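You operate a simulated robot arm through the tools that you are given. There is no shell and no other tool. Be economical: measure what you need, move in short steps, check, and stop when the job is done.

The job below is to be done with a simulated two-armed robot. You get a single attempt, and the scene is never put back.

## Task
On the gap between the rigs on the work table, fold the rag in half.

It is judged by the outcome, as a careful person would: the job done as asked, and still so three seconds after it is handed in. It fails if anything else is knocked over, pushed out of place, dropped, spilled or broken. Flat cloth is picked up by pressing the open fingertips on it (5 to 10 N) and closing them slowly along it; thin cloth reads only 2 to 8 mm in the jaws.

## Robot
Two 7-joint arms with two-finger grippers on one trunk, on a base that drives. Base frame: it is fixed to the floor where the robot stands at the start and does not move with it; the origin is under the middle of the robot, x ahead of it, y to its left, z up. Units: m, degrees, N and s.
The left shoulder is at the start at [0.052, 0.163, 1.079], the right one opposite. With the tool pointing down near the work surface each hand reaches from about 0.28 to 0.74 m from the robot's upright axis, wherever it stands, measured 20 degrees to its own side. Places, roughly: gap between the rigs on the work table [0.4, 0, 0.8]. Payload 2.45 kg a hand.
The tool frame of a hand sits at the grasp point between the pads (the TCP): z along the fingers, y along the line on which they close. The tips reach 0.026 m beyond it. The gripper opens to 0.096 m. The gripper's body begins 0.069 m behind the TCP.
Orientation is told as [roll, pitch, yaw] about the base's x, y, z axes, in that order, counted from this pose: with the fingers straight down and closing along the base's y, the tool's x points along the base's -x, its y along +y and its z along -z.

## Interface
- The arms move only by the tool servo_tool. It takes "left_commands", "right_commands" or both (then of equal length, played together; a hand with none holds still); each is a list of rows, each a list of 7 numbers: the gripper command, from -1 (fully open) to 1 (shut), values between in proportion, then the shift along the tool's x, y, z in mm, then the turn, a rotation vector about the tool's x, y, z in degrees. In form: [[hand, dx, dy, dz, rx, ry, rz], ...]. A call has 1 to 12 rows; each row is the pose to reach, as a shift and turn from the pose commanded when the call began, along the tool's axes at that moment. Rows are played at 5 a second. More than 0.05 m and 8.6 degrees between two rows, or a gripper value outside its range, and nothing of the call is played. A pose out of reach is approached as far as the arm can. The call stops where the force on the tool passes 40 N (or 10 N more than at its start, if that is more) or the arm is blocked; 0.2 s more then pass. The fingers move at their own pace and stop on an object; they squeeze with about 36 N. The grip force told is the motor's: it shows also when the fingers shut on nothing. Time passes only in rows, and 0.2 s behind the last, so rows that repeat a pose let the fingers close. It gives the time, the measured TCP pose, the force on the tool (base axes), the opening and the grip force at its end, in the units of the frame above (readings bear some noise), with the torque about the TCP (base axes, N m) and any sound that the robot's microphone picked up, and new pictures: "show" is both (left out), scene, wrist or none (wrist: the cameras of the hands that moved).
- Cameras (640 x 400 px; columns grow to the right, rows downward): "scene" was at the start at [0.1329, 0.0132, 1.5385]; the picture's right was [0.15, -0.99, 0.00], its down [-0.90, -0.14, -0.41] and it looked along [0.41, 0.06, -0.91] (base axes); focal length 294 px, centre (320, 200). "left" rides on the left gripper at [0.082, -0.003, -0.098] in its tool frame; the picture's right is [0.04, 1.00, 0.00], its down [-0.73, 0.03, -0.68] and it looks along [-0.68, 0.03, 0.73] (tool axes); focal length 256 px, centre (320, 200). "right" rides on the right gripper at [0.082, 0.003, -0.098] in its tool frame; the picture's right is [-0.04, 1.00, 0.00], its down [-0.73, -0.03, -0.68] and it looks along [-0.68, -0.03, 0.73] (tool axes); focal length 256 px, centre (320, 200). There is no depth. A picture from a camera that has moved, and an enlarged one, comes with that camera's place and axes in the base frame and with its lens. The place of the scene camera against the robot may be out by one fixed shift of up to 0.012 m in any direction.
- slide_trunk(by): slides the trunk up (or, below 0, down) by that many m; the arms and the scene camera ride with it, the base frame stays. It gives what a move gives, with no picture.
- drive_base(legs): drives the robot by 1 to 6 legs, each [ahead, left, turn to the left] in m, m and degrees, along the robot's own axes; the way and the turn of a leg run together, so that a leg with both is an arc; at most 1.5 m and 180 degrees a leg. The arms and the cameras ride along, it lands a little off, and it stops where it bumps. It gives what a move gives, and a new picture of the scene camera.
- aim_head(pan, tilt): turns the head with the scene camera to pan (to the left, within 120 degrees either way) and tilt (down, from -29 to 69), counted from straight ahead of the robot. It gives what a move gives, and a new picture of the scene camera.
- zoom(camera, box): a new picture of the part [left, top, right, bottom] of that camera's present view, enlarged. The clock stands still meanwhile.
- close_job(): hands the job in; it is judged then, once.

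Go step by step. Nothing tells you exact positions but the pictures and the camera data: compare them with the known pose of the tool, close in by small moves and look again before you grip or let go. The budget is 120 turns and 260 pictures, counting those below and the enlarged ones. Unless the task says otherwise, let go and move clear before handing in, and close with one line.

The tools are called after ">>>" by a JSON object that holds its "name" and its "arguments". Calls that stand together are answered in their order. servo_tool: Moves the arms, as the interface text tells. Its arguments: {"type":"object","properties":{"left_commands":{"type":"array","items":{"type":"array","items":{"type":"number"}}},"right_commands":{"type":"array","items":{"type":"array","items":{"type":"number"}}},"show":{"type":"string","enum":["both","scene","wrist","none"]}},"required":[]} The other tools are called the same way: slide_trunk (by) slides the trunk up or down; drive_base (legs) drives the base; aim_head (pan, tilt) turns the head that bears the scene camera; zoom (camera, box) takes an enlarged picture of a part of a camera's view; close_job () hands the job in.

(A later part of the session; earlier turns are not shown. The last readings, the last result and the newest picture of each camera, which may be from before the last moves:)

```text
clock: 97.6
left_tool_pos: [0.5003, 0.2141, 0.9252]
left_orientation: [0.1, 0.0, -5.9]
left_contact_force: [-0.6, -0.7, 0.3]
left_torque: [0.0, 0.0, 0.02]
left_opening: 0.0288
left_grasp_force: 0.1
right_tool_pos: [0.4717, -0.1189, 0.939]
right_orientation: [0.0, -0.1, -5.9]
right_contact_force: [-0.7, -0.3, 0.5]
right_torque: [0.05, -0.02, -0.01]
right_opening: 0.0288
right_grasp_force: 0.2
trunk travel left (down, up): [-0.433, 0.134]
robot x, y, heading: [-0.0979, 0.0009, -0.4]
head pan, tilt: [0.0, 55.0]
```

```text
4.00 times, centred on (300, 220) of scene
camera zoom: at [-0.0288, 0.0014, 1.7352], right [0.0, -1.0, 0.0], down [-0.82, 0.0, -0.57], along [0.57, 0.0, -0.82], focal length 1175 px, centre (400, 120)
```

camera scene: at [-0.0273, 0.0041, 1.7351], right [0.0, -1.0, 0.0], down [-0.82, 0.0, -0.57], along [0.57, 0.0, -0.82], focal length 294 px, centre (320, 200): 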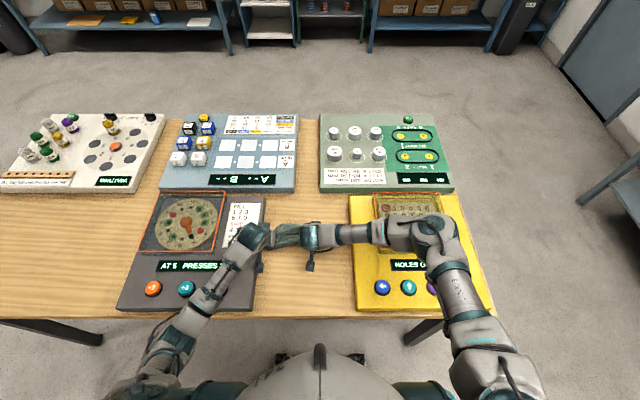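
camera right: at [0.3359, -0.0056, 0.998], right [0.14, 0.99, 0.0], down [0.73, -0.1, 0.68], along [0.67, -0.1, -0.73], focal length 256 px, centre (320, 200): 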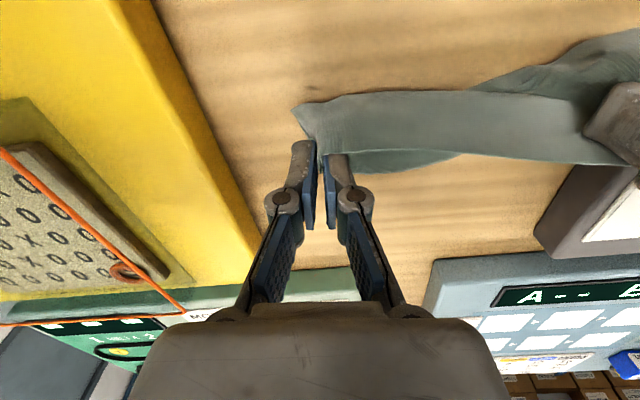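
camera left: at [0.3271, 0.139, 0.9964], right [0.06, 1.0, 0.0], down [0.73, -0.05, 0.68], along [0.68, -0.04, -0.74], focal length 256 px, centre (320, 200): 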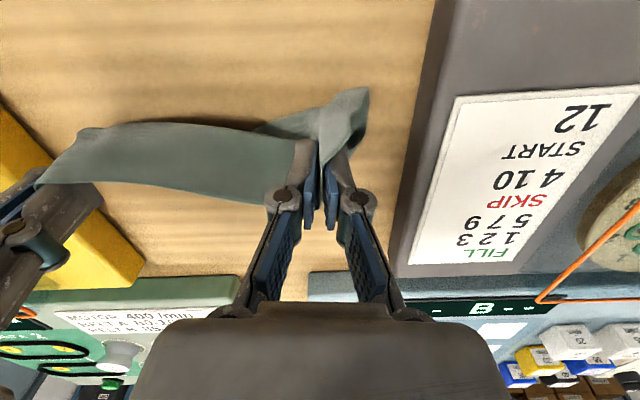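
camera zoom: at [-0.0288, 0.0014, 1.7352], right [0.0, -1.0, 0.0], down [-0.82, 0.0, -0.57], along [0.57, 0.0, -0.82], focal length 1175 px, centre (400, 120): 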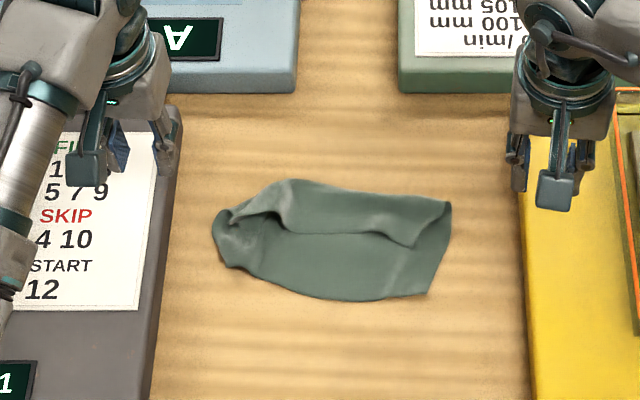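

Let me look closely from the right wrist camera again.

>>> {"name": "servo_tool", "arguments": {"right_commands": [[1, 0, 43, 0, 0, 0, 0], [1, 0, 86, 0, 0, 0, 0], [1, -1, 129, 5, 0, 0, 0], [1, -2, 165, 10, 0, 0, 0], [1, -2, 165, 10, 0, 0, 0]], "show": "none"}}

>>> {"name": "zoom", "arguments": {"camera": "right", "box": [160, 0, 480, 200]}}

```text
clock: 98.8
left_tool_pos: [0.5002, 0.2147, 0.9236]
left_orientation: [-0.1, 0.0, -6.1]
left_contact_force: [0.4, -0.3, -0.1]
left_torque: [0.01, -0.05, -0.02]
left_opening: 0.0289
left_grasp_force: 0.0
right_tool_pos: [0.4984, 0.049, 0.9275]
right_orientation: [-0.2, 0.1, -6.0]
right_contact_force: [0.5, -0.4, -0.5]
right_torque: [0.0, -0.01, 0.01]
right_opening: 0.0002
right_grasp_force: 28.7
trunk travel left (down, up): [-0.433, 0.134]
robot x, y, heading: [-0.101, -0.0009, 0.1]
head pan, tilt: [0.0, 55.0]
```

```text
2.00 times, centred on (320, 100) of right
camera zoom: at [0.4166, 0.0603, 1.026], right [0.14, 0.99, 0.0], down [0.73, -0.1, 0.68], along [0.67, -0.1, -0.74], focal length 512 px, centre (320, 400)
```

zoom: 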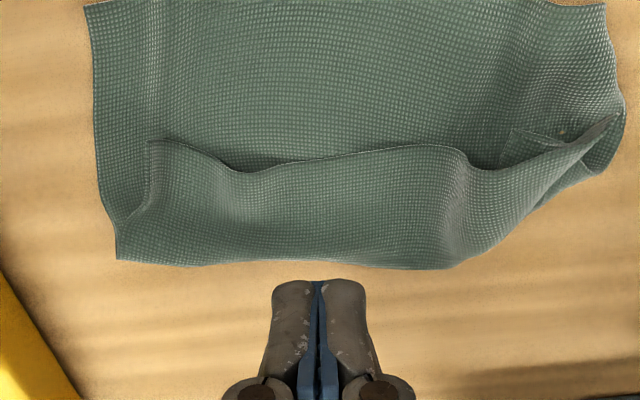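

Good luck: the rag is now flat with the far part already folded over in the right direction, only not far enough yet. I'll zoom in on the left and right ends of that flap.

>>> {"name": "zoom", "arguments": {"camera": "right", "box": [370, 30, 480, 140]}}

>>> {"name": "zoom", "arguments": {"camera": "right", "box": [190, 40, 310, 140]}}

```text
3.64 times, centred on (425, 85) of right
camera zoom: at [0.4166, 0.0603, 1.026], right [0.14, 0.99, 0.0], down [0.73, -0.1, 0.68], along [0.67, -0.1, -0.74], focal length 931 px, centre (-62, 618)
```

zoom: 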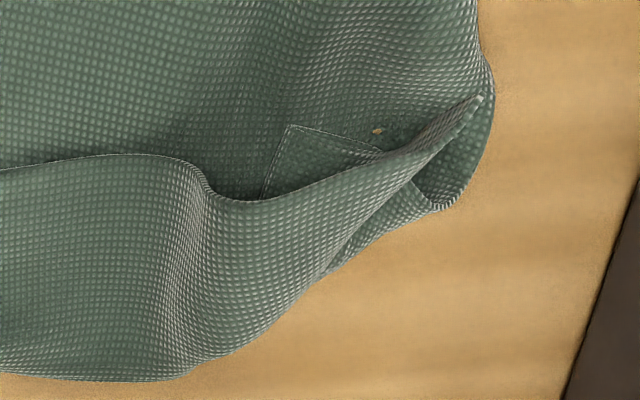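

```text
4.00 times, centred on (250, 90) of right
camera zoom: at [0.4166, 0.0603, 1.026], right [0.14, 0.99, 0.0], down [0.73, -0.1, 0.68], along [0.67, -0.1, -0.74], focal length 1024 px, centre (600, 640)
```

zoom: 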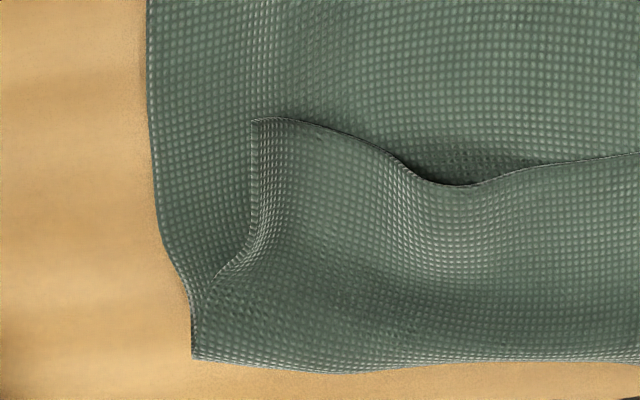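

The far-left corner is tucked under the flap and peeks out at about (0.486, 0.127). I'll pin the near layer with the right fingertip at (0.44, 0.00) and drag that corner out toward the near-left with the left fingertip.

>>> {"name": "servo_tool", "arguments": {"left_commands": [[1, 1, -22, 10, 0, 0, 0], [1, 2, -44, 20, 0, 0, 0], [1, 4, -66, 40, 0, 0, 0], [1, 5, -88, 60, 0, 0, 0], [1, 5, -88, 80, 0, 0, 0], [1, 5, -88, 90, 0, 0, 0], [1, 5, -88, 93, 0, 0, 0]], "right_commands": [[1, 13, -13, 10, 0, 0, 0], [1, 26, -26, 20, 0, 0, 0], [1, 40, -39, 40, 0, 0, 0], [1, 53, -51, 60, 0, 0, 0], [1, 53, -51, 85, 0, 0, 0], [1, 53, -51, 96, 0, 0, 0], [1, 53, -51, 99, 0, 0, 0]], "show": "wrist"}}

```text
clock: 100.4
left_tool_pos: [0.4891, 0.1275, 0.8309]
left_orientation: [-0.1, 0.0, -6.1]
left_contact_force: [0.2, 0.4, 0.2]
left_torque: [0.02, -0.02, -0.01]
left_opening: 0.0
left_grasp_force: 28.5
right_tool_pos: [0.438, 0.0009, 0.8302]
right_orientation: [-0.1, -0.1, -6.1]
right_contact_force: [-1.1, 0.3, -0.3]
right_torque: [0.01, 0.0, 0.0]
right_opening: 0.0001
right_grasp_force: 28.4
trunk travel left (down, up): [-0.433, 0.134]
robot x, y, heading: [-0.0977, -0.003, 0.3]
head pan, tilt: [0.0, 55.0]
camera right: at [0.3576, 0.0124, 0.9275], right [0.14, 0.99, 0.0], down [0.73, -0.1, 0.68], along [0.67, -0.1, -0.73], focal length 256 px, centre (320, 200)
camera left: at [0.4072, 0.1322, 0.9294], right [0.06, 1.0, 0.0], down [0.73, -0.05, 0.68], along [0.68, -0.04, -0.74], focal length 256 px, centre (320, 200)
```

right: 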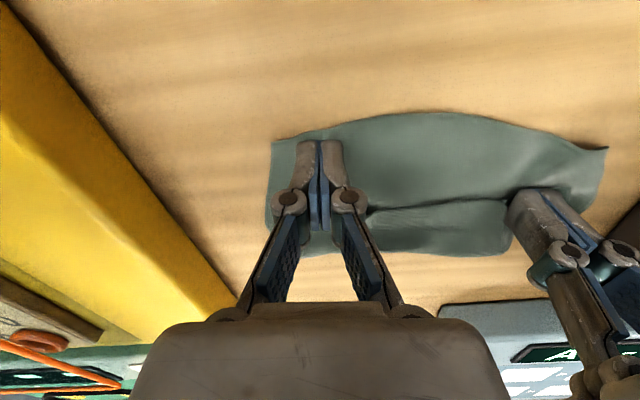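
left: 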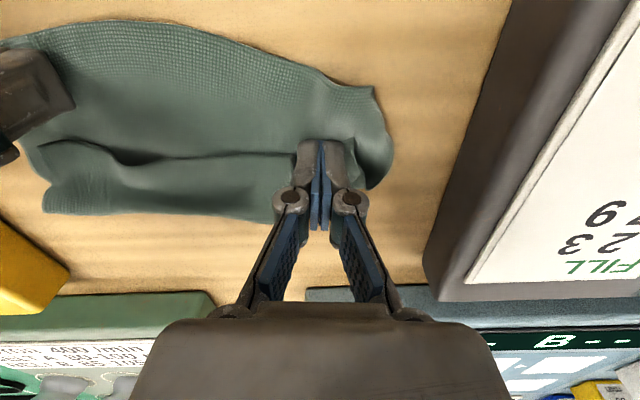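

>>> {"name": "zoom", "arguments": {"camera": "left", "box": [240, 60, 420, 220]}}

```text
2.50 times, centred on (330, 140) of left
camera zoom: at [0.4072, 0.1322, 0.9294], right [0.06, 1.0, 0.0], down [0.73, -0.05, 0.68], along [0.68, -0.04, -0.74], focal length 640 px, centre (295, 350)
```

zoom: 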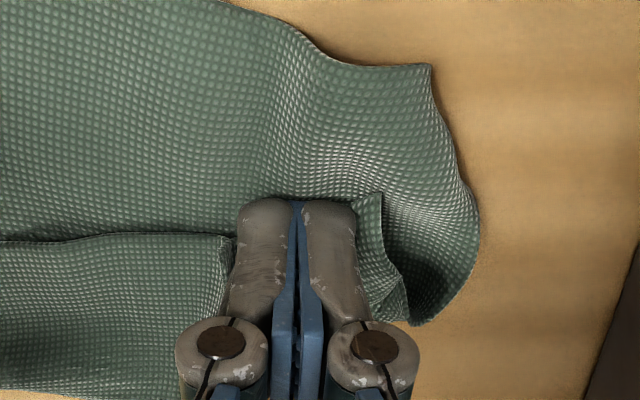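

The fingertip sits on the tucked corner. I'll press lightly with both and drag the left one about 4 cm toward the near-left.

>>> {"name": "servo_tool", "arguments": {"left_commands": [[1, 0, 0, 2, 0, 0, 0], [1, 0, 0, 3, 0, 0, 0], [1, 6, 3, 3, 0, 0, 0], [1, 13, 7, 3.2, 0, 0, 0], [1, 20, 11, 3.4, 0, 0, 0], [1, 28, 15, 3.6, 0, 0, 0], [1, 36, 20, 3.8, 0, 0, 0], [1, 36, 20, -20, 0, 0, 0], [1, 36, 45, -55, 0, 0, 0], [1, 36, 75, -85, 0, 0, 0]], "right_commands": [[1, 0, 0, 3, 0, 0, 0], [1, 0, 0, 4.5, 0, 0, 0], [1, 0, 0, 4.5, 0, 0, 0], [1, 0, 0, 4.5, 0, 0, 0], [1, 0, 0, 4.5, 0, 0, 0], [1, 0, 0, 4.5, 0, 0, 0], [1, 0, 0, 4.5, 0, 0, 0], [1, 0, 0, -25, 0, 0, 0], [1, -30, 20, -60, 0, 0, 0], [1, -60, 50, -90, 0, 0, 0]], "show": "none"}}

>>> {"name": "zoom", "arguments": {"camera": "right", "box": [160, 0, 480, 200]}}

```text
refused: row 9 steps farther than a row can; nothing moved
```

```text
2.00 times, centred on (320, 100) of right
camera zoom: at [0.3576, 0.0124, 0.9275], right [0.14, 0.99, 0.0], down [0.73, -0.1, 0.68], along [0.67, -0.1, -0.73], focal length 512 px, centre (320, 400)
```

zoom: 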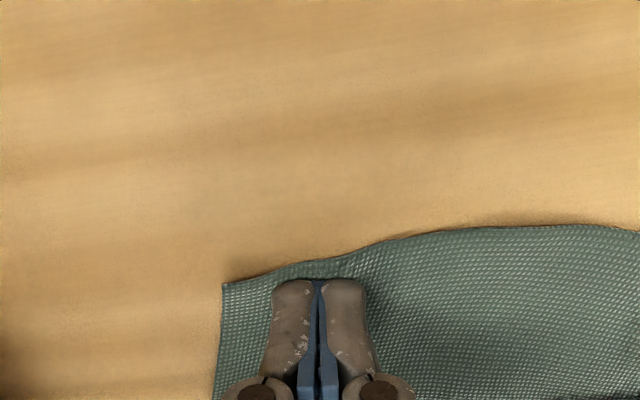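

>>> {"name": "servo_tool", "arguments": {"left_commands": [[1, 0, 0, 2, 0, 0, 0], [1, 0, 0, 3, 0, 0, 0], [1, 6, 3, 3, 0, 0, 0], [1, 13, 7, 3.2, 0, 0, 0], [1, 20, 11, 3.4, 0, 0, 0], [1, 28, 15, 3.6, 0, 0, 0], [1, 36, 20, 3.8, 0, 0, 0], [1, 36, 20, -20, 0, 0, 0], [1, 36, 40, -50, 0, 0, 0], [1, 36, 60, -80, 0, 0, 0], [1, 36, 80, -95, 0, 0, 0]], "right_commands": [[1, 0, 0, 3, 0, 0, 0], [1, 0, 0, 4.5, 0, 0, 0], [1, 0, 0, 4.5, 0, 0, 0], [1, 0, 0, 4.5, 0, 0, 0], [1, 0, 0, 4.5, 0, 0, 0], [1, 0, 0, 4.5, 0, 0, 0], [1, 0, 0, 4.5, 0, 0, 0], [1, 0, 0, -25, 0, 0, 0], [1, -20, 15, -50, 0, 0, 0], [1, -40, 30, -75, 0, 0, 0], [1, -60, 48, -93, 0, 0, 0]], "show": "none"}}

>>> {"name": "zoom", "arguments": {"camera": "right", "box": [160, 0, 480, 200]}}

```text
clock: 102.8
left_tool_pos: [0.4632, 0.2132, 0.9286]
left_orientation: [-0.3, 0.2, -5.9]
left_contact_force: [0.9, 0.4, 0.1]
left_torque: [-0.05, 0.01, -0.03]
left_opening: 0.0003
left_grasp_force: 28.0
right_tool_pos: [0.5037, 0.0458, 0.9212]
right_orientation: [-0.2, 0.1, -6.0]
right_contact_force: [-0.1, 0.5, -0.1]
right_torque: [-0.07, -0.01, 0.0]
right_opening: 0.0002
right_grasp_force: 28.7
trunk travel left (down, up): [-0.433, 0.134]
robot x, y, heading: [-0.1, -0.0005, -0.2]
head pan, tilt: [0.0, 55.0]
```

```text
2.00 times, centred on (320, 100) of right
camera zoom: at [0.4234, 0.059, 1.0203], right [0.14, 0.99, 0.0], down [0.73, -0.1, 0.68], along [0.67, -0.1, -0.74], focal length 512 px, centre (320, 400)
```

zoom: 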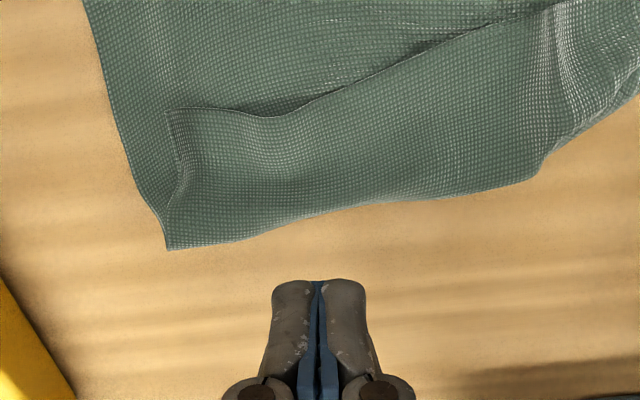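

Excellent: pressing and dragging rolls the crease nicely, and the left corner came out. I'll move the camera back a little to see the near edge.

>>> {"name": "servo_tool", "arguments": {"right_commands": [[1, 25, 10, -20, 0, 0, 0], [1, 50, 20, -40, 0, 0, 0], [1, 50, 20, -40, 0, 0, 0]], "show": "none"}}

>>> {"name": "zoom", "arguments": {"camera": "right", "box": [160, 0, 480, 200]}}

```text
clock: 103.6
left_tool_pos: [0.4619, 0.211, 0.9266]
left_orientation: [-0.1, 0.1, -5.9]
left_contact_force: [0.2, 0.6, 0.6]
left_torque: [-0.02, 0.01, -0.02]
left_opening: 0.0
left_grasp_force: 28.9
right_tool_pos: [0.4548, 0.0667, 0.9601]
right_orientation: [-0.3, 0.0, -5.9]
right_contact_force: [0.0, -0.1, -0.3]
right_torque: [0.03, 0.03, -0.01]
right_opening: 0.0
right_grasp_force: 28.4
trunk travel left (down, up): [-0.433, 0.134]
robot x, y, heading: [-0.1015, -0.0006, -0.1]
head pan, tilt: [0.0, 55.0]
```

```text
2.00 times, centred on (320, 100) of right
camera zoom: at [0.3738, 0.0786, 1.0586], right [0.14, 0.99, 0.0], down [0.73, -0.1, 0.68], along [0.67, -0.1, -0.74], focal length 512 px, centre (320, 400)
```

zoom: 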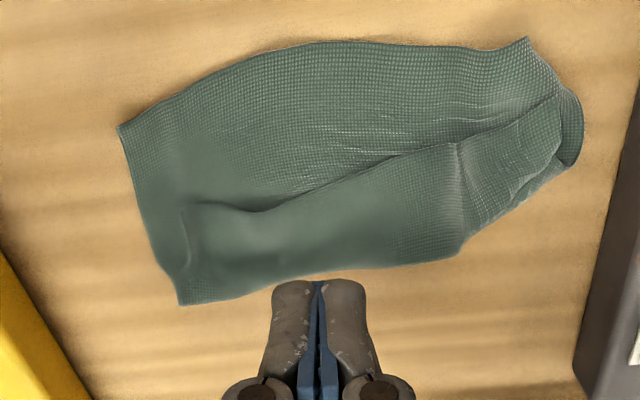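

Now I need the flap's right corner, at (0.466, -0.004), moved to the near-right corner at (0.426, -0.023). I'll pinch just that top-layer corner lightly with the right hand.

>>> {"name": "servo_tool", "arguments": {"right_commands": [[0.42, -7, -28, 10, 0, 0, 0], [0.42, -14, -56, 30, 0, 0, 0], [0.42, -14, -56, 70, 0, 0, 0], [0.42, -14, -56, 105, 0, 0, 0], [0.42, -14, -56, 121, 0, 0, 0], [0.42, -14, -56, 121, 0, 0, 0]], "show": "wrist"}}

>>> {"name": "zoom", "arguments": {"camera": "right", "box": [230, 80, 410, 220]}}

```text
clock: 105.0
left_tool_pos: [0.4625, 0.2075, 0.9286]
left_orientation: [0.0, 0.2, -6.0]
left_contact_force: [0.4, -0.3, 0.2]
left_torque: [0.0, -0.01, -0.03]
left_opening: 0.0
left_grasp_force: 28.7
right_tool_pos: [0.462, 0.0073, 0.8426]
right_orientation: [0.0, 0.1, -6.0]
right_contact_force: [-0.3, -0.2, -0.1]
right_torque: [0.04, 0.02, 0.01]
right_opening: 0.028
right_grasp_force: 0.0
trunk travel left (down, up): [-0.433, 0.134]
robot x, y, heading: [-0.0992, 0.0, -0.1]
head pan, tilt: [0.0, 55.0]
camera right: at [0.3817, 0.0193, 0.9401], right [0.14, 0.99, 0.0], down [0.73, -0.11, 0.68], along [0.67, -0.1, -0.74], focal length 256 px, centre (320, 200)
```

right: 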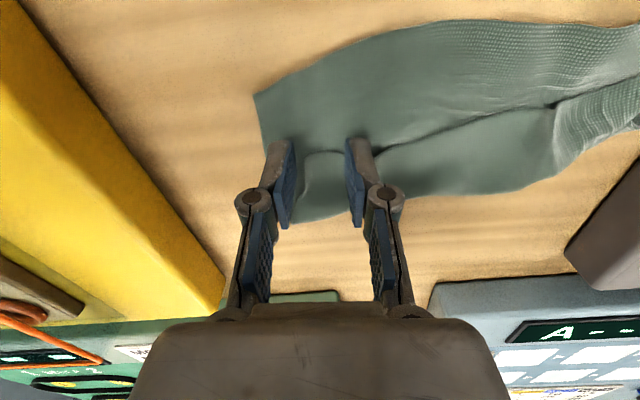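

```text
2.86 times, centred on (320, 150) of right
camera zoom: at [0.3817, 0.0193, 0.9401], right [0.14, 0.99, 0.0], down [0.73, -0.11, 0.68], along [0.67, -0.1, -0.74], focal length 731 px, centre (320, 343)
```

zoom: 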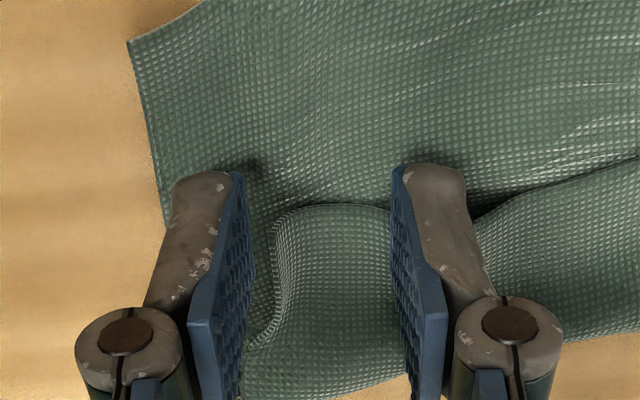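

The flap corner is neatly between the fingers. I'll reduce the bite by 7 mm, hover just above the lower layer, and close.

>>> {"name": "servo_tool", "arguments": {"right_commands": [[0.42, 7, 2, 5, 0, 0, 0], [0.42, 7, 2, 11, 0, 0, 0], [0.42, 7, 2, 12.3, 0, 0, 0], [0.55, 7, 2, 12.3, 0, 0, 0], [0.65, 7, 2, 12.3, 0, 0, 0], [0.75, 7, 2, 12.3, 0, 0, 0], [0.85, 7, 2, 12.3, 0, 0, 0], [1, 7, 2, 12.3, 0, 0, 0], [1, 7, 2, 12.3, 0, 0, 0], [1, 7, 2, 12.3, 0, 0, 0]], "show": "none"}}

>>> {"name": "zoom", "arguments": {"camera": "right", "box": [230, 80, 410, 220]}}

```text
clock: 107.2
left_tool_pos: [0.4616, 0.2094, 0.9279]
left_orientation: [0.0, 0.0, -6.0]
left_contact_force: [-0.4, 0.2, 0.1]
left_torque: [-0.03, 0.0, -0.03]
left_opening: 0.0001
left_grasp_force: 28.6
right_tool_pos: [0.455, 0.0121, 0.8281]
right_orientation: [-0.1, 0.1, -6.0]
right_contact_force: [-0.3, -0.2, -1.6]
right_torque: [0.04, 0.03, 0.03]
right_opening: 0.0034
right_grasp_force: 36.0
trunk travel left (down, up): [-0.433, 0.134]
robot x, y, heading: [-0.0973, -0.0002, 0.0]
head pan, tilt: [0.0, 55.0]
```

```text
2.86 times, centred on (320, 150) of right
camera zoom: at [0.3754, 0.0247, 0.927], right [0.14, 0.99, 0.0], down [0.73, -0.1, 0.68], along [0.67, -0.1, -0.74], focal length 731 px, centre (320, 343)
```

zoom: 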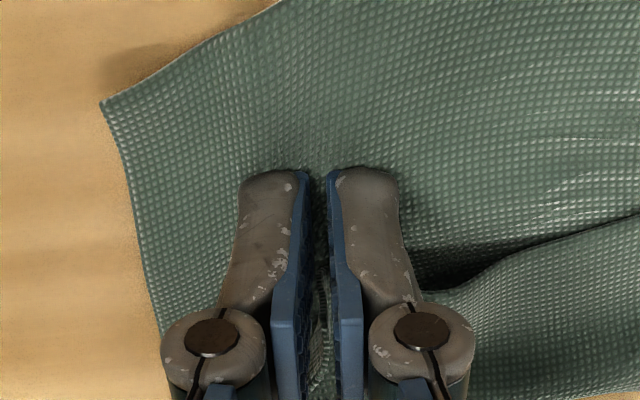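

It holds only the top layer (3.4 mm), and the lower layer looks undisturbed. I'll lift slightly, carry that corner to the near-right corner and look before letting go.

>>> {"name": "servo_tool", "arguments": {"right_commands": [[1, 0, 0, -8, 0, 0, 0], [1, 7, -4, -14, 0, 0, 0], [1, 15, -9, -16, 0, 0, 0], [1, 24, -14, -16, 0, 0, 0], [1, 32, -19, -14, 0, 0, 0], [1, 40, -23, -8, 0, 0, 0], [1, 41, -23, -3, 0, 0, 0], [1, 41, -23, -3, 0, 0, 0]], "show": "none"}}

>>> {"name": "zoom", "arguments": {"camera": "right", "box": [200, 60, 520, 260]}}

>>> {"name": "zoom", "arguments": {"camera": "scene", "box": [220, 170, 380, 270]}}

```text
clock: 109.0
left_tool_pos: [0.4623, 0.2102, 0.9276]
left_orientation: [-0.1, 0.1, -6.0]
left_contact_force: [-0.3, 0.3, -0.7]
left_torque: [0.04, 0.0, 0.0]
left_opening: 0.0001
left_grasp_force: 28.8
right_tool_pos: [0.4123, -0.0062, 0.8331]
right_orientation: [-0.2, 0.1, -6.0]
right_contact_force: [0.5, -0.4, 2.2]
right_torque: [-0.01, -0.02, -0.05]
right_opening: 0.0
right_grasp_force: 28.1
trunk travel left (down, up): [-0.433, 0.134]
robot x, y, heading: [-0.098, 0.0008, -0.1]
head pan, tilt: [0.0, 55.0]
```

```text
2.00 times, centred on (360, 160) of right
camera zoom: at [0.3321, 0.0053, 0.9306], right [0.14, 0.99, 0.0], down [0.73, -0.1, 0.68], along [0.67, -0.1, -0.73], focal length 512 px, centre (240, 280)
```

zoom: 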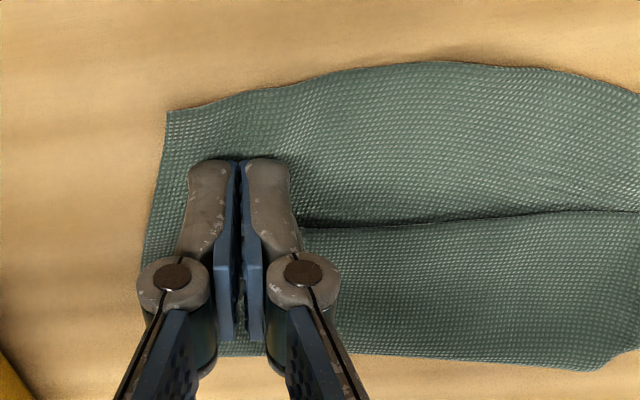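

```text
4.00 times, centred on (300, 220) of scene
camera zoom: at [-0.0265, 0.0034, 1.7351], right [0.0, -1.0, 0.0], down [-0.82, 0.0, -0.57], along [0.57, 0.0, -0.82], focal length 1175 px, centre (400, 120)
```

zoom: 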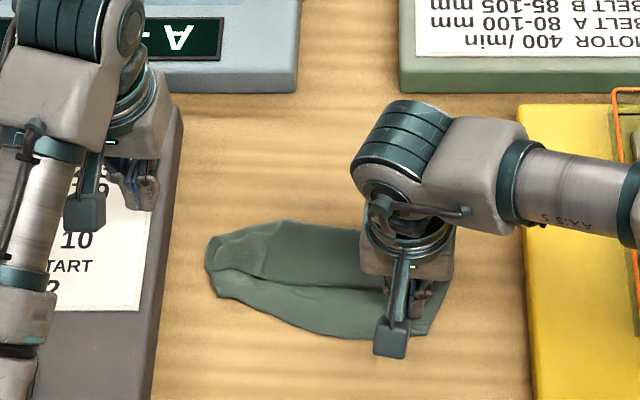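

The cloth slipped out at the end. I'll lift to the viewing pose and check how far the flap went.

>>> {"name": "servo_tool", "arguments": {"right_commands": [[1, 0, 0, -40, 0, 0, 0], [1, -5, 15, -75, 0, 0, 0], [1, -15, 40, -100, 0, 0, 0], [1, -30, 70, -125, 0, 0, 0], [1, -35, 77, -127, 0, 0, 0], [1, -35, 77, -127, 0, 0, 0]], "show": "none"}}

>>> {"name": "zoom", "arguments": {"camera": "right", "box": [160, 0, 480, 200]}}

```text
clock: 110.4
left_tool_pos: [0.4621, 0.2098, 0.9288]
left_orientation: [-0.1, 0.2, -6.0]
left_contact_force: [0.4, -0.5, -0.4]
left_torque: [0.0, -0.02, 0.01]
left_opening: 0.0
left_grasp_force: 28.4
right_tool_pos: [0.4558, 0.067, 0.9598]
right_orientation: [0.0, 0.1, -5.9]
right_contact_force: [-0.5, -0.2, 0.6]
right_torque: [-0.03, 0.01, 0.02]
right_opening: 0.0018
right_grasp_force: 28.5
trunk travel left (down, up): [-0.433, 0.134]
robot x, y, heading: [-0.1004, 0.0004, 0.0]
head pan, tilt: [0.0, 55.0]
```

```text
2.00 times, centred on (320, 100) of right
camera zoom: at [0.3763, 0.0785, 1.0579], right [0.14, 0.99, 0.0], down [0.73, -0.1, 0.68], along [0.67, -0.1, -0.74], focal length 512 px, centre (320, 400)
```

zoom: 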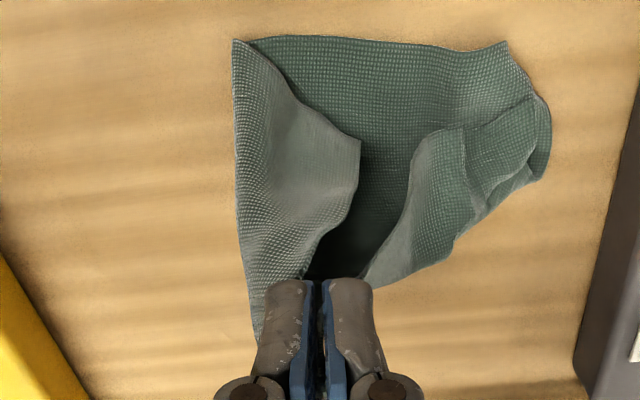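

It was still held after all, so I've lifted the flap. I'll retrace exactly the way back to the near-right corner, then open properly.

>>> {"name": "servo_tool", "arguments": {"right_commands": [[1, 5, -7, 2, 0, 0, 0], [1, 20, -37, 27, 0, 0, 0], [1, 30, -62, 52, 0, 0, 0], [1, 35, -77, 87, 0, 0, 0], [1, 35, -77, 115, 0, 0, 0], [1, 37, -77, 125, 0, 0, 0], [1, 37, -77, 125, 0, 0, 0]], "show": "none"}}

>>> {"name": "zoom", "arguments": {"camera": "right", "box": [200, 60, 520, 260]}}

>>> {"name": "zoom", "arguments": {"camera": "left", "box": [0, 0, 320, 200]}}

```text
clock: 112.0
left_tool_pos: [0.4625, 0.2093, 0.9285]
left_orientation: [0.0, 0.0, -6.0]
left_contact_force: [0.6, 0.8, -0.3]
left_torque: [0.02, -0.02, -0.01]
left_opening: 0.0
left_grasp_force: 28.9
right_tool_pos: [0.4104, -0.0064, 0.835]
right_orientation: [-0.2, 0.1, -5.9]
right_contact_force: [0.3, -0.5, 4.6]
right_torque: [0.03, -0.05, 0.01]
right_opening: 0.0027
right_grasp_force: 30.8
trunk travel left (down, up): [-0.433, 0.134]
robot x, y, heading: [-0.0976, 0.0008, -0.3]
head pan, tilt: [0.0, 55.0]
```

```text
2.00 times, centred on (360, 160) of right
camera zoom: at [0.3292, 0.0057, 0.9334], right [0.14, 0.99, 0.0], down [0.73, -0.1, 0.68], along [0.67, -0.1, -0.73], focal length 512 px, centre (240, 280)
```

zoom: 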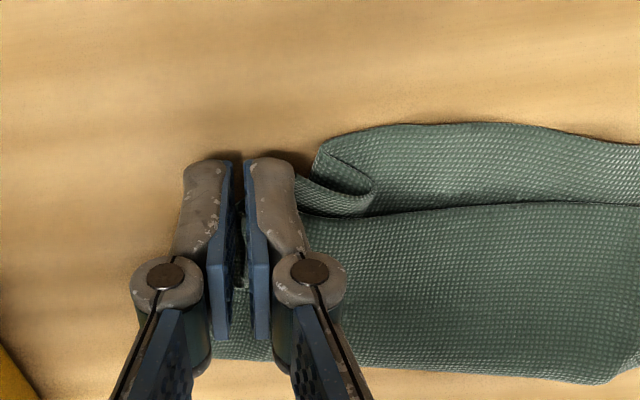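

```text
2.00 times, centred on (160, 100) of left
camera zoom: at [0.3802, 0.2152, 1.0265], right [0.06, 1.0, 0.0], down [0.73, -0.05, 0.68], along [0.68, -0.04, -0.74], focal length 512 px, centre (640, 400)
```

zoom: 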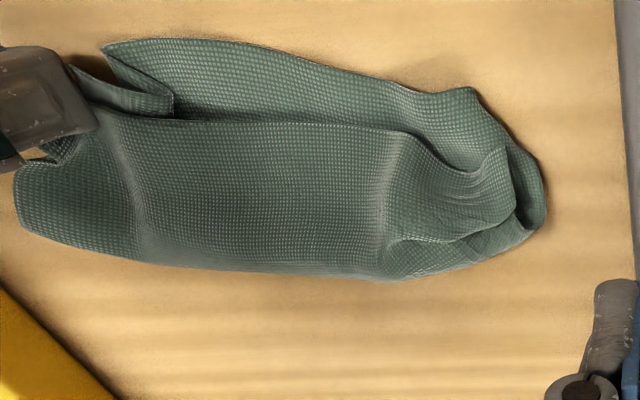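

From the left camera the fold now looks nearly complete. I'll open the right fingers fully enough, lift straight up and look.

>>> {"name": "servo_tool", "arguments": {"right_commands": [[0.7, 0, 0, 0, 0, 0, 0], [0.4, 0, 0, 0, 0, 0, 0], [0.4, 0, 0, 0, 0, 0, 0], [0.4, 0, 0, -20, 0, 0, 0], [0.4, 0, 0, -50, 0, 0, 0], [0.4, -5, 15, -80, 0, 0, 0], [0.4, -20, 45, -105, 0, 0, 0], [0.4, -35, 77, -125, 0, 0, 0], [0.4, -35, 77, -125, 0, 0, 0]], "show": "none"}}

>>> {"name": "zoom", "arguments": {"camera": "right", "box": [160, 0, 480, 200]}}

```text
clock: 114.0
left_tool_pos: [0.4613, 0.2101, 0.9277]
left_orientation: [-0.1, 0.1, -6.1]
left_contact_force: [-0.3, 0.0, 0.1]
left_torque: [0.0, 0.0, 0.01]
left_opening: 0.0001
left_grasp_force: 28.7
right_tool_pos: [0.453, 0.0687, 0.9602]
right_orientation: [-0.2, 0.0, -6.0]
right_contact_force: [-0.4, 0.0, -0.3]
right_torque: [0.0, -0.02, 0.03]
right_opening: 0.0289
right_grasp_force: 0.0
trunk travel left (down, up): [-0.433, 0.134]
robot x, y, heading: [-0.097, 0.0004, 0.0]
head pan, tilt: [0.0, 55.0]
```

```text
2.00 times, centred on (320, 100) of right
camera zoom: at [0.3727, 0.0807, 1.0578], right [0.14, 0.99, 0.0], down [0.73, -0.1, 0.68], along [0.67, -0.1, -0.73], focal length 512 px, centre (320, 400)
```

zoom: 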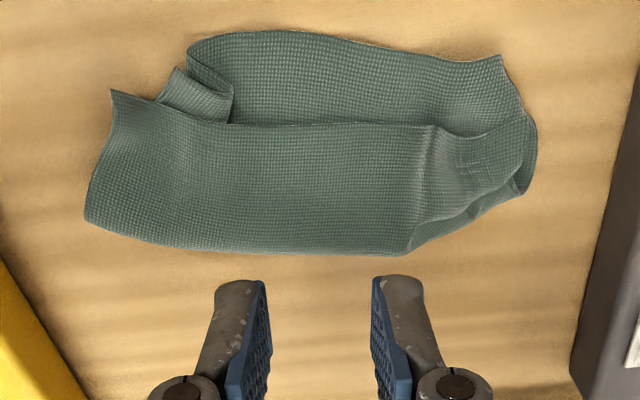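

Very close now: the top flap reaches nearly the near edge. The lower layer's near-right corner got folded over at the right; let me zoom on that.

>>> {"name": "zoom", "arguments": {"camera": "right", "box": [205, 5, 295, 75]}}

>>> {"name": "zoom", "arguments": {"camera": "right", "box": [340, 15, 440, 135]}}

```text
5.71 times, centred on (250, 40) of right
camera zoom: at [0.3727, 0.0807, 1.0578], right [0.14, 0.99, 0.0], down [0.73, -0.1, 0.68], along [0.67, -0.1, -0.73], focal length 1463 px, centre (720, 1114)
```

zoom: 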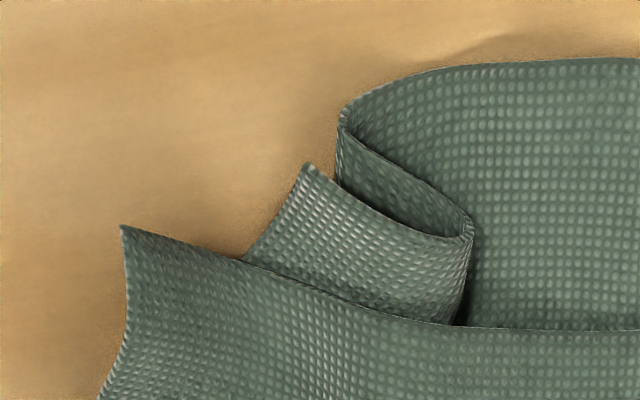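

```text
3.33 times, centred on (390, 75) of right
camera zoom: at [0.3727, 0.0807, 1.0578], right [0.14, 0.99, 0.0], down [0.73, -0.1, 0.68], along [0.67, -0.1, -0.73], focal length 853 px, centre (87, 617)
```

zoom: 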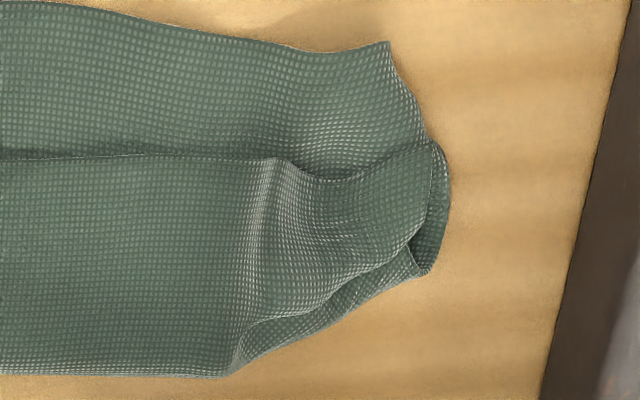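

The near-right corner of the lower layer is just pleated: it lies at (0.407, 0.013) and must be pulled about 38 mm to the right. I'll press there with the closed right fingertip and drag.

>>> {"name": "servo_tool", "arguments": {"right_commands": [[1, 12, -20, 0, 0, 0, 0], [1, 24, -40, 15, 0, 0, 0], [1, 37, -62, 40, 0, 0, 0], [1, 37, -62, 80, 0, 0, 0], [1, 37, -62, 115, 0, 0, 0], [1, 37, -62, 128, 0, 0, 0], [1, 37, -62, 131, 0, 0, 0]], "show": "none"}}

>>> {"name": "zoom", "arguments": {"camera": "right", "box": [230, 80, 410, 220]}}

```text
clock: 115.6
left_tool_pos: [0.4615, 0.2101, 0.9282]
left_orientation: [-0.1, 0.0, -6.0]
left_contact_force: [0.1, 0.4, -0.1]
left_torque: [0.03, 0.0, 0.01]
left_opening: 0.0001
left_grasp_force: 28.2
right_tool_pos: [0.4111, 0.0088, 0.8301]
right_orientation: [-0.1, 0.0, -5.9]
right_contact_force: [-0.5, -0.9, 0.5]
right_torque: [-0.01, -0.01, -0.03]
right_opening: 0.0002
right_grasp_force: 28.5
trunk travel left (down, up): [-0.433, 0.134]
robot x, y, heading: [-0.0964, -0.0005, 0.0]
head pan, tilt: [0.0, 55.0]
```

```text
2.86 times, centred on (320, 150) of right
camera zoom: at [0.3306, 0.0204, 0.9276], right [0.14, 0.99, 0.0], down [0.73, -0.1, 0.68], along [0.67, -0.1, -0.73], focal length 731 px, centre (320, 343)
```

zoom: 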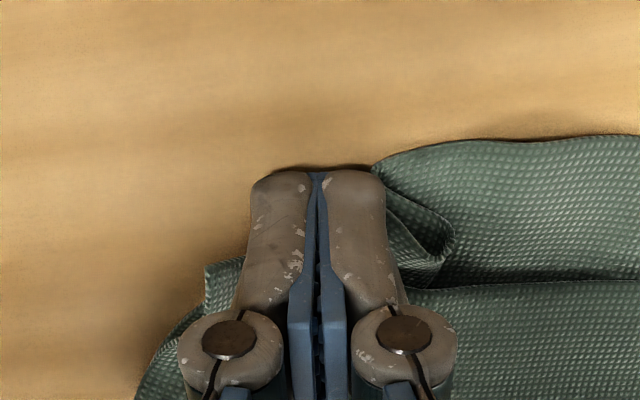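

The fingertip covers the corner. Pressing and dragging to the right now, then lifting to look.

>>> {"name": "servo_tool", "arguments": {"right_commands": [[1, 0, 0, 3, 0, 0, 0], [1, 0, -7, 3.2, 0, 0, 0], [1, 0, -14, 3.2, 0, 0, 0], [1, 0, -22, 3.2, 0, 0, 0], [1, 0, -30, 3.2, 0, 0, 0], [1, 0, -38, 3.2, 0, 0, 0], [1, 0, -38, -25, 0, 0, 0], [1, -10, -10, -60, 0, 0, 0], [1, -20, 20, -85, 0, 0, 0], [1, -30, 45, -115, 0, 0, 0], [1, -37, 62, -131, 0, 0, 0], [1, -37, 62, -131, 0, 0, 0]], "show": "none"}}

>>> {"name": "zoom", "arguments": {"camera": "right", "box": [160, 0, 480, 200]}}

```text
clock: 118.2
left_tool_pos: [0.461, 0.2085, 0.9285]
left_orientation: [0.0, 0.1, -6.0]
left_contact_force: [-0.2, 0.7, -0.4]
left_torque: [-0.01, 0.01, 0.03]
left_opening: 0.0
left_grasp_force: 28.8
right_tool_pos: [0.4544, 0.0656, 0.9592]
right_orientation: [-0.2, 0.1, -6.0]
right_contact_force: [0.3, 0.3, -0.2]
right_torque: [0.01, 0.0, 0.02]
right_opening: 0.0002
right_grasp_force: 28.8
trunk travel left (down, up): [-0.433, 0.134]
robot x, y, heading: [-0.1007, -0.0026, 0.1]
head pan, tilt: [0.0, 55.0]
```

```text
2.00 times, centred on (320, 100) of right
camera zoom: at [0.3728, 0.0771, 1.0563], right [0.14, 0.99, 0.0], down [0.73, -0.11, 0.68], along [0.67, -0.1, -0.74], focal length 512 px, centre (320, 400)
```

zoom: 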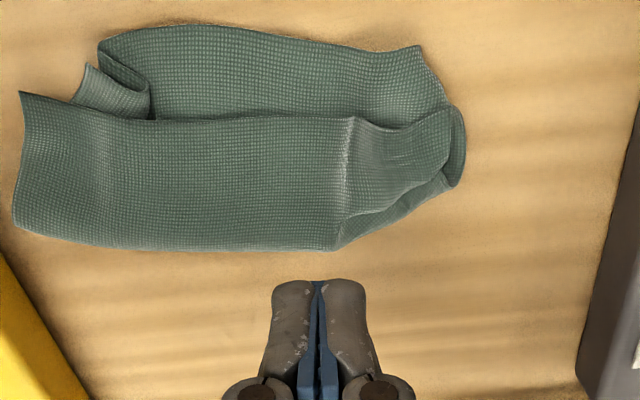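

The whole rag slid right instead of the pleat opening. I'll pin the lower layer at (0.418, 0.085) with the left fingertip and pull the pleated corner again with the right.

>>> {"name": "servo_tool", "arguments": {"left_commands": [[1, 10, -42, 0, 0, 0, 0], [1, 20, -84, 0, 0, 0, 0], [1, 30, -127, 20, 0, 0, 0], [1, 30, -127, 55, 0, 0, 0], [1, 30, -127, 85, 0, 0, 0], [1, 30, -127, 98, 0, 0, 0], [1, 30, -127, 101.5, 0, 0, 0]], "right_commands": [[1, 13, -33, 10, 0, 0, 0], [1, 26, -66, 20, 0, 0, 0], [1, 40, -100, 45, 0, 0, 0], [1, 40, -100, 85, 0, 0, 0], [1, 40, -100, 118, 0, 0, 0], [1, 40, -100, 128, 0, 0, 0], [1, 40, -100, 130.5, 0, 0, 0]], "show": "wrist"}}

```text
clock: 119.8
left_tool_pos: [0.4186, 0.0873, 0.8269]
left_orientation: [0.0, 0.0, -6.0]
left_contact_force: [-0.8, 1.4, 4.8]
left_torque: [0.06, -0.03, 0.02]
left_opening: 0.0
left_grasp_force: 29.0
right_tool_pos: [0.4022, -0.0307, 0.8292]
right_orientation: [-0.1, 0.1, -6.0]
right_contact_force: [0.3, -0.5, 1.5]
right_torque: [-0.02, 0.0, -0.02]
right_opening: 0.0
right_grasp_force: 28.9
trunk travel left (down, up): [-0.433, 0.134]
robot x, y, heading: [-0.0979, -0.0027, 0.1]
head pan, tilt: [0.0, 55.0]
camera right: at [0.3222, -0.0185, 0.928], right [0.14, 0.99, 0.0], down [0.73, -0.11, 0.68], along [0.67, -0.1, -0.73], focal length 256 px, centre (320, 200)
camera left: at [0.3365, 0.0905, 0.9243], right [0.06, 1.0, 0.0], down [0.73, -0.05, 0.68], along [0.68, -0.04, -0.73], focal length 256 px, centre (320, 200)
```

right: 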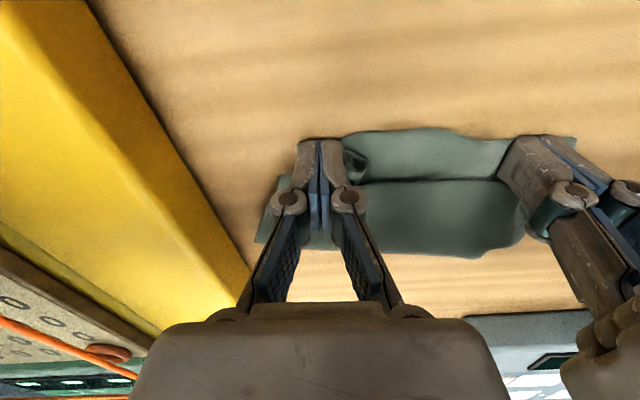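
left: 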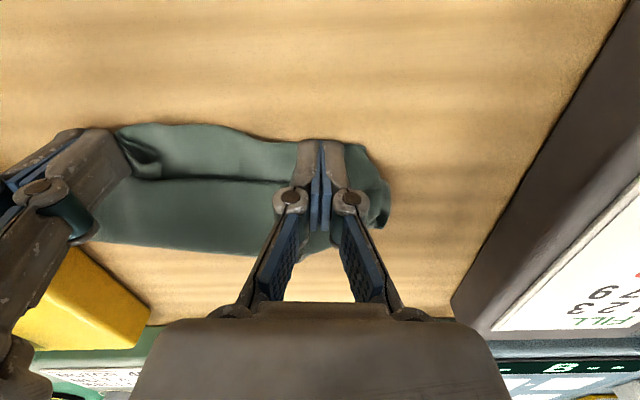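

Left pins, right presses. Dragging the corner 38 mm to the right, then lifting both away.

>>> {"name": "servo_tool", "arguments": {"left_commands": [[1, 0, 0, 1.3, 0, 0, 0], [1, 0, 0, 1.3, 0, 0, 0], [1, 0, 0, 1.3, 0, 0, 0], [1, 0, 0, 1.3, 0, 0, 0], [1, 0, 0, 1.3, 0, 0, 0], [1, 0, 0, 1.3, 0, 0, 0], [1, 0, 0, 1.3, 0, 0, 0], [1, 0, 0, 1.3, 0, 0, 0], [1, 0, 20, -25, 0, 0, 0], [1, 0, 45, -65, 0, 0, 0], [1, 0, 85, -95, 0, 0, 0], [1, 0, 125, -100, 0, 0, 0]], "right_commands": [[1, 0, 0, 1.7, 0, 0, 0], [1, 1, -7, 1.9, 0, 0, 0], [1, 1, -14, 1.9, 0, 0, 0], [1, 2, -22, 1.9, 0, 0, 0], [1, 2, -30, 1.9, 0, 0, 0], [1, 3, -38, 1.9, 0, 0, 0], [1, 3, -38, -8, 0, 0, 0], [1, 3, -38, -45, 0, 0, 0], [1, -10, -10, -75, 0, 0, 0], [1, -25, 20, -105, 0, 0, 0], [1, -40, 50, -128, 0, 0, 0], [1, -40, 75, -128, 0, 0, 0]], "show": "none"}}

>>> {"name": "zoom", "arguments": {"camera": "right", "box": [160, 0, 480, 200]}}

```text
clock: 122.4
left_tool_pos: [0.4341, 0.2144, 0.9237]
left_orientation: [-0.3, 0.1, -6.0]
left_contact_force: [1.0, 0.2, -0.9]
left_torque: [-0.03, -0.02, 0.02]
left_opening: 0.0001
left_grasp_force: 28.8
right_tool_pos: [0.4526, 0.0459, 0.9561]
right_orientation: [-0.2, 0.2, -5.9]
right_contact_force: [0.4, 0.6, -1.4]
right_torque: [-0.04, 0.01, 0.0]
right_opening: 0.0
right_grasp_force: 28.5
trunk travel left (down, up): [-0.433, 0.134]
robot x, y, heading: [-0.0981, -0.0013, 0.0]
head pan, tilt: [0.0, 55.0]
```

```text
2.00 times, centred on (320, 100) of right
camera zoom: at [0.3725, 0.0581, 1.0552], right [0.14, 0.99, 0.0], down [0.73, -0.1, 0.68], along [0.67, -0.1, -0.74], focal length 512 px, centre (320, 400)
```

zoom: 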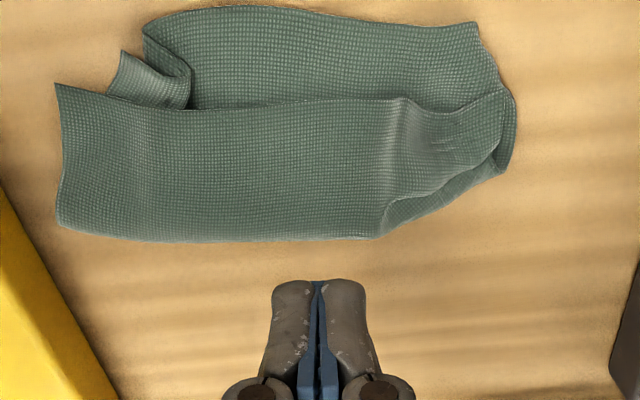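

The finger slid over without opening the pleat. I'll pinch that exposed corner instead, with the left hand pinning as before.

>>> {"name": "servo_tool", "arguments": {"left_commands": [[1, 1, -42, 0, 0, 0, 0], [1, 2, -84, 0, 0, 0, 0], [1, 2, -125, 20, 0, 0, 0], [1, 2, -125, 50, 0, 0, 0], [1, 2, -125, 80, 0, 0, 0], [1, 2, -125, 94, 0, 0, 0], [1, 2, -125, 97.5, 0, 0, 0]], "right_commands": [[0.71, 14, -23, 10, 0, 0, 0], [0.71, 28, -46, 20, 0, 0, 0], [0.71, 42, -70, 45, 0, 0, 0], [0.71, 42, -70, 80, 0, 0, 0], [0.71, 42, -70, 110, 0, 0, 0], [0.71, 42, -70, 121, 0, 0, 0], [0.71, 42, -70, 121, 0, 0, 0]], "show": "none"}}

>>> {"name": "zoom", "arguments": {"camera": "right", "box": [230, 80, 410, 220]}}

```text
clock: 124.0
left_tool_pos: [0.4178, 0.085, 0.8267]
left_orientation: [0.0, 0.1, -6.0]
left_contact_force: [-0.5, -0.1, -0.2]
left_torque: [-0.02, -0.01, 0.01]
left_opening: 0.0002
left_grasp_force: 28.9
right_tool_pos: [0.4035, -0.025, 0.8383]
right_orientation: [0.0, 0.1, -6.1]
right_contact_force: [0.0, 0.0, 0.3]
right_torque: [0.03, -0.02, -0.03]
right_opening: 0.014
right_grasp_force: 0.1
trunk travel left (down, up): [-0.433, 0.134]
robot x, y, heading: [-0.0964, 0.0007, 0.2]
head pan, tilt: [0.0, 55.0]
```

```text
2.86 times, centred on (320, 150) of right
camera zoom: at [0.3219, -0.0138, 0.936], right [0.14, 0.99, 0.0], down [0.73, -0.11, 0.68], along [0.67, -0.1, -0.73], focal length 731 px, centre (320, 343)
```

zoom: 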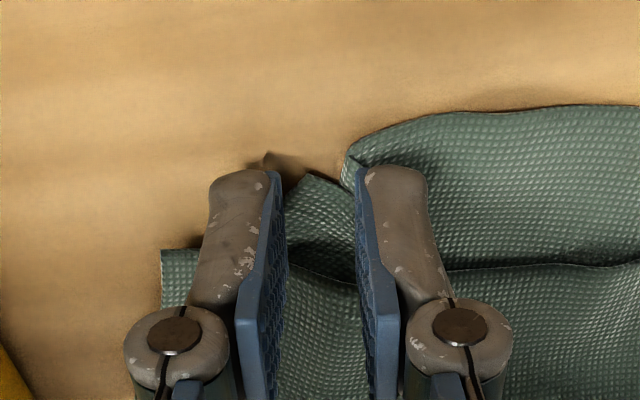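

The corner tip is between the fingers. I'll lower to a light press and close.

>>> {"name": "servo_tool", "arguments": {"left_commands": [[1, 0, 0, 1, 0, 0, 0], [1, 0, 0, 1.5, 0, 0, 0], [1, 0, 0, 1.5, 0, 0, 0], [1, 0, 0, 1.5, 0, 0, 0], [1, 0, 0, 1.5, 0, 0, 0], [1, 0, 0, 1.5, 0, 0, 0], [1, 0, 0, 1.5, 0, 0, 0], [1, 0, 0, 1.5, 0, 0, 0]], "right_commands": [[0.71, 0, 2, 6, 0, 0, 0], [0.71, 0, 2, 9.5, 0, 0, 0], [0.71, 0, 2, 10.3, 0, 0, 0], [0.78, 0, 2, 10.3, 0, 0, 0], [0.85, 0, 2, 10.3, 0, 0, 0], [0.92, 0, 2, 10.3, 0, 0, 0], [1, 0, 2, 10.3, 0, 0, 0], [1, 0, 2, 10.3, 0, 0, 0]], "show": "none"}}

>>> {"name": "zoom", "arguments": {"camera": "right", "box": [230, 80, 410, 220]}}

```text
clock: 125.8
left_tool_pos: [0.4146, 0.0872, 0.8261]
left_orientation: [-0.1, 0.0, -6.1]
left_contact_force: [-0.1, -0.5, -0.8]
left_torque: [-0.02, 0.01, 0.01]
left_opening: 0.0
left_grasp_force: 28.6
right_tool_pos: [0.4012, -0.0204, 0.8283]
right_orientation: [0.0, 0.0, -5.9]
right_contact_force: [1.3, 5.2, 19.9]
right_torque: [0.17, -0.16, 0.03]
right_opening: 0.0
right_grasp_force: 28.4
trunk travel left (down, up): [-0.433, 0.134]
robot x, y, heading: [-0.0968, -0.0022, -0.2]
head pan, tilt: [0.0, 55.0]
```

```text
2.86 times, centred on (320, 150) of right
camera zoom: at [0.3208, -0.0093, 0.9256], right [0.14, 0.99, 0.0], down [0.73, -0.1, 0.68], along [0.67, -0.1, -0.73], focal length 731 px, centre (320, 343)
```

zoom: 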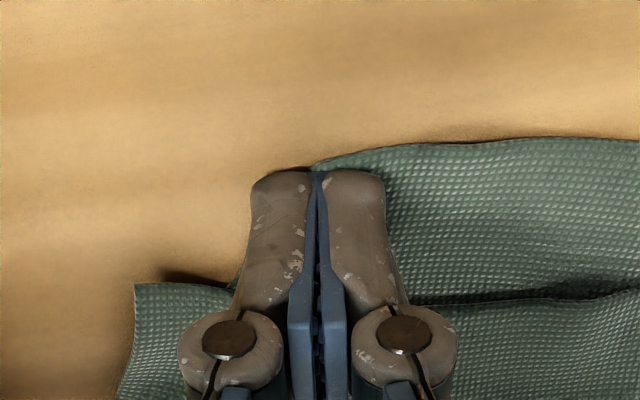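

>>> {"name": "servo_tool", "arguments": {"right_commands": [[1, 0, 0, -6, 0, 0, 0], [1, 0, 0, -14, 0, 0, 0], [1, 0, 0, -14, 0, 0, 0]], "show": "none"}}

>>> {"name": "zoom", "arguments": {"camera": "right", "box": [230, 80, 410, 220]}}

```text
clock: 126.6
left_tool_pos: [0.4166, 0.0869, 0.8264]
left_orientation: [-0.2, 0.1, -6.1]
left_contact_force: [0.7, 0.1, 3.4]
left_torque: [0.03, -0.03, 0.01]
left_opening: 0.0002
left_grasp_force: 28.9
right_tool_pos: [0.4021, -0.0213, 0.8388]
right_orientation: [-0.2, 0.0, -6.0]
right_contact_force: [0.5, -0.4, -0.6]
right_torque: [-0.03, 0.0, 0.01]
right_opening: 0.0
right_grasp_force: 28.5
trunk travel left (down, up): [-0.433, 0.134]
robot x, y, heading: [-0.1012, -0.0012, 0.0]
head pan, tilt: [0.0, 55.0]
```

```text
2.86 times, centred on (320, 150) of right
camera zoom: at [0.3216, -0.01, 0.938], right [0.14, 0.99, 0.0], down [0.73, -0.1, 0.68], along [0.67, -0.1, -0.74], focal length 731 px, centre (320, 343)
```

zoom: 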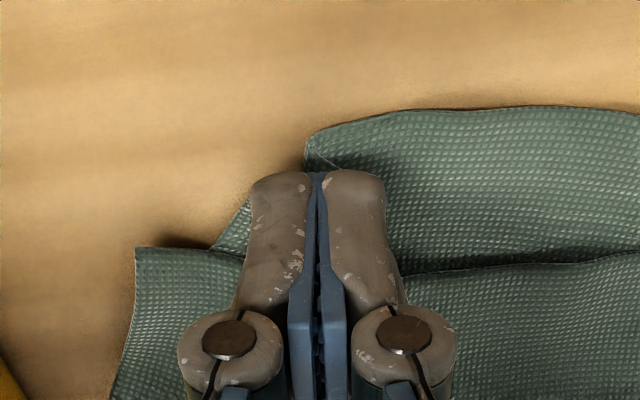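

Not held. I'll try the drag again with firmer pinning on the left, and with the right fingertip placed further out, off the pleat layers.

>>> {"name": "servo_tool", "arguments": {"left_commands": [[1, 0, 0, 0.5, 0, 0, 0], [1, 0, 0, 1, 0, 0, 0], [1, 0, 0, 1.3, 0, 0, 0], [1, 0, 0, 1.3, 0, 0, 0]], "right_commands": [[1, 0, -10, 0, 0, 0, 0], [1, 0, -10, 6, 0, 0, 0], [1, 0, -10, 11, 0, 0, 0], [1, 0, -10, 12.2, 0, 0, 0]], "show": "none"}}

>>> {"name": "zoom", "arguments": {"camera": "right", "box": [230, 80, 410, 220]}}

```text
clock: 127.6
left_tool_pos: [0.4167, 0.0863, 0.8259]
left_orientation: [-0.1, -0.1, -6.0]
left_contact_force: [3.1, 1.8, 13.7]
left_torque: [0.05, -0.08, -0.01]
left_opening: 0.0
left_grasp_force: 28.5
right_tool_pos: [0.4002, -0.0317, 0.8291]
right_orientation: [0.0, 0.0, -5.9]
right_contact_force: [-1.1, 0.8, 1.1]
right_torque: [-0.03, -0.02, -0.02]
right_opening: 0.0
right_grasp_force: 28.3
trunk travel left (down, up): [-0.433, 0.134]
robot x, y, heading: [-0.0974, -0.0012, 0.2]
head pan, tilt: [0.0, 55.0]
```

```text
2.86 times, centred on (320, 150) of right
camera zoom: at [0.3193, -0.0197, 0.926], right [0.14, 0.99, 0.0], down [0.73, -0.1, 0.68], along [0.67, -0.1, -0.73], focal length 731 px, centre (320, 343)
```

zoom: 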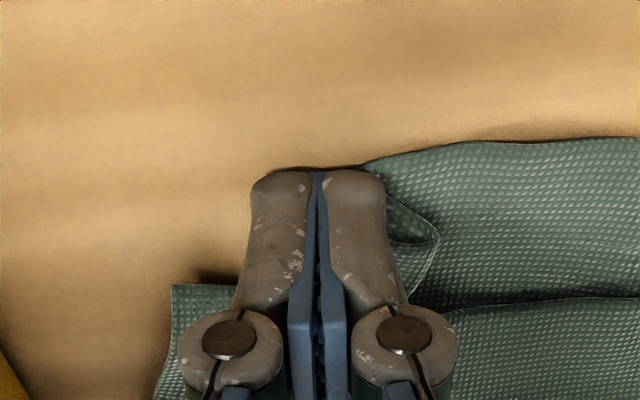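

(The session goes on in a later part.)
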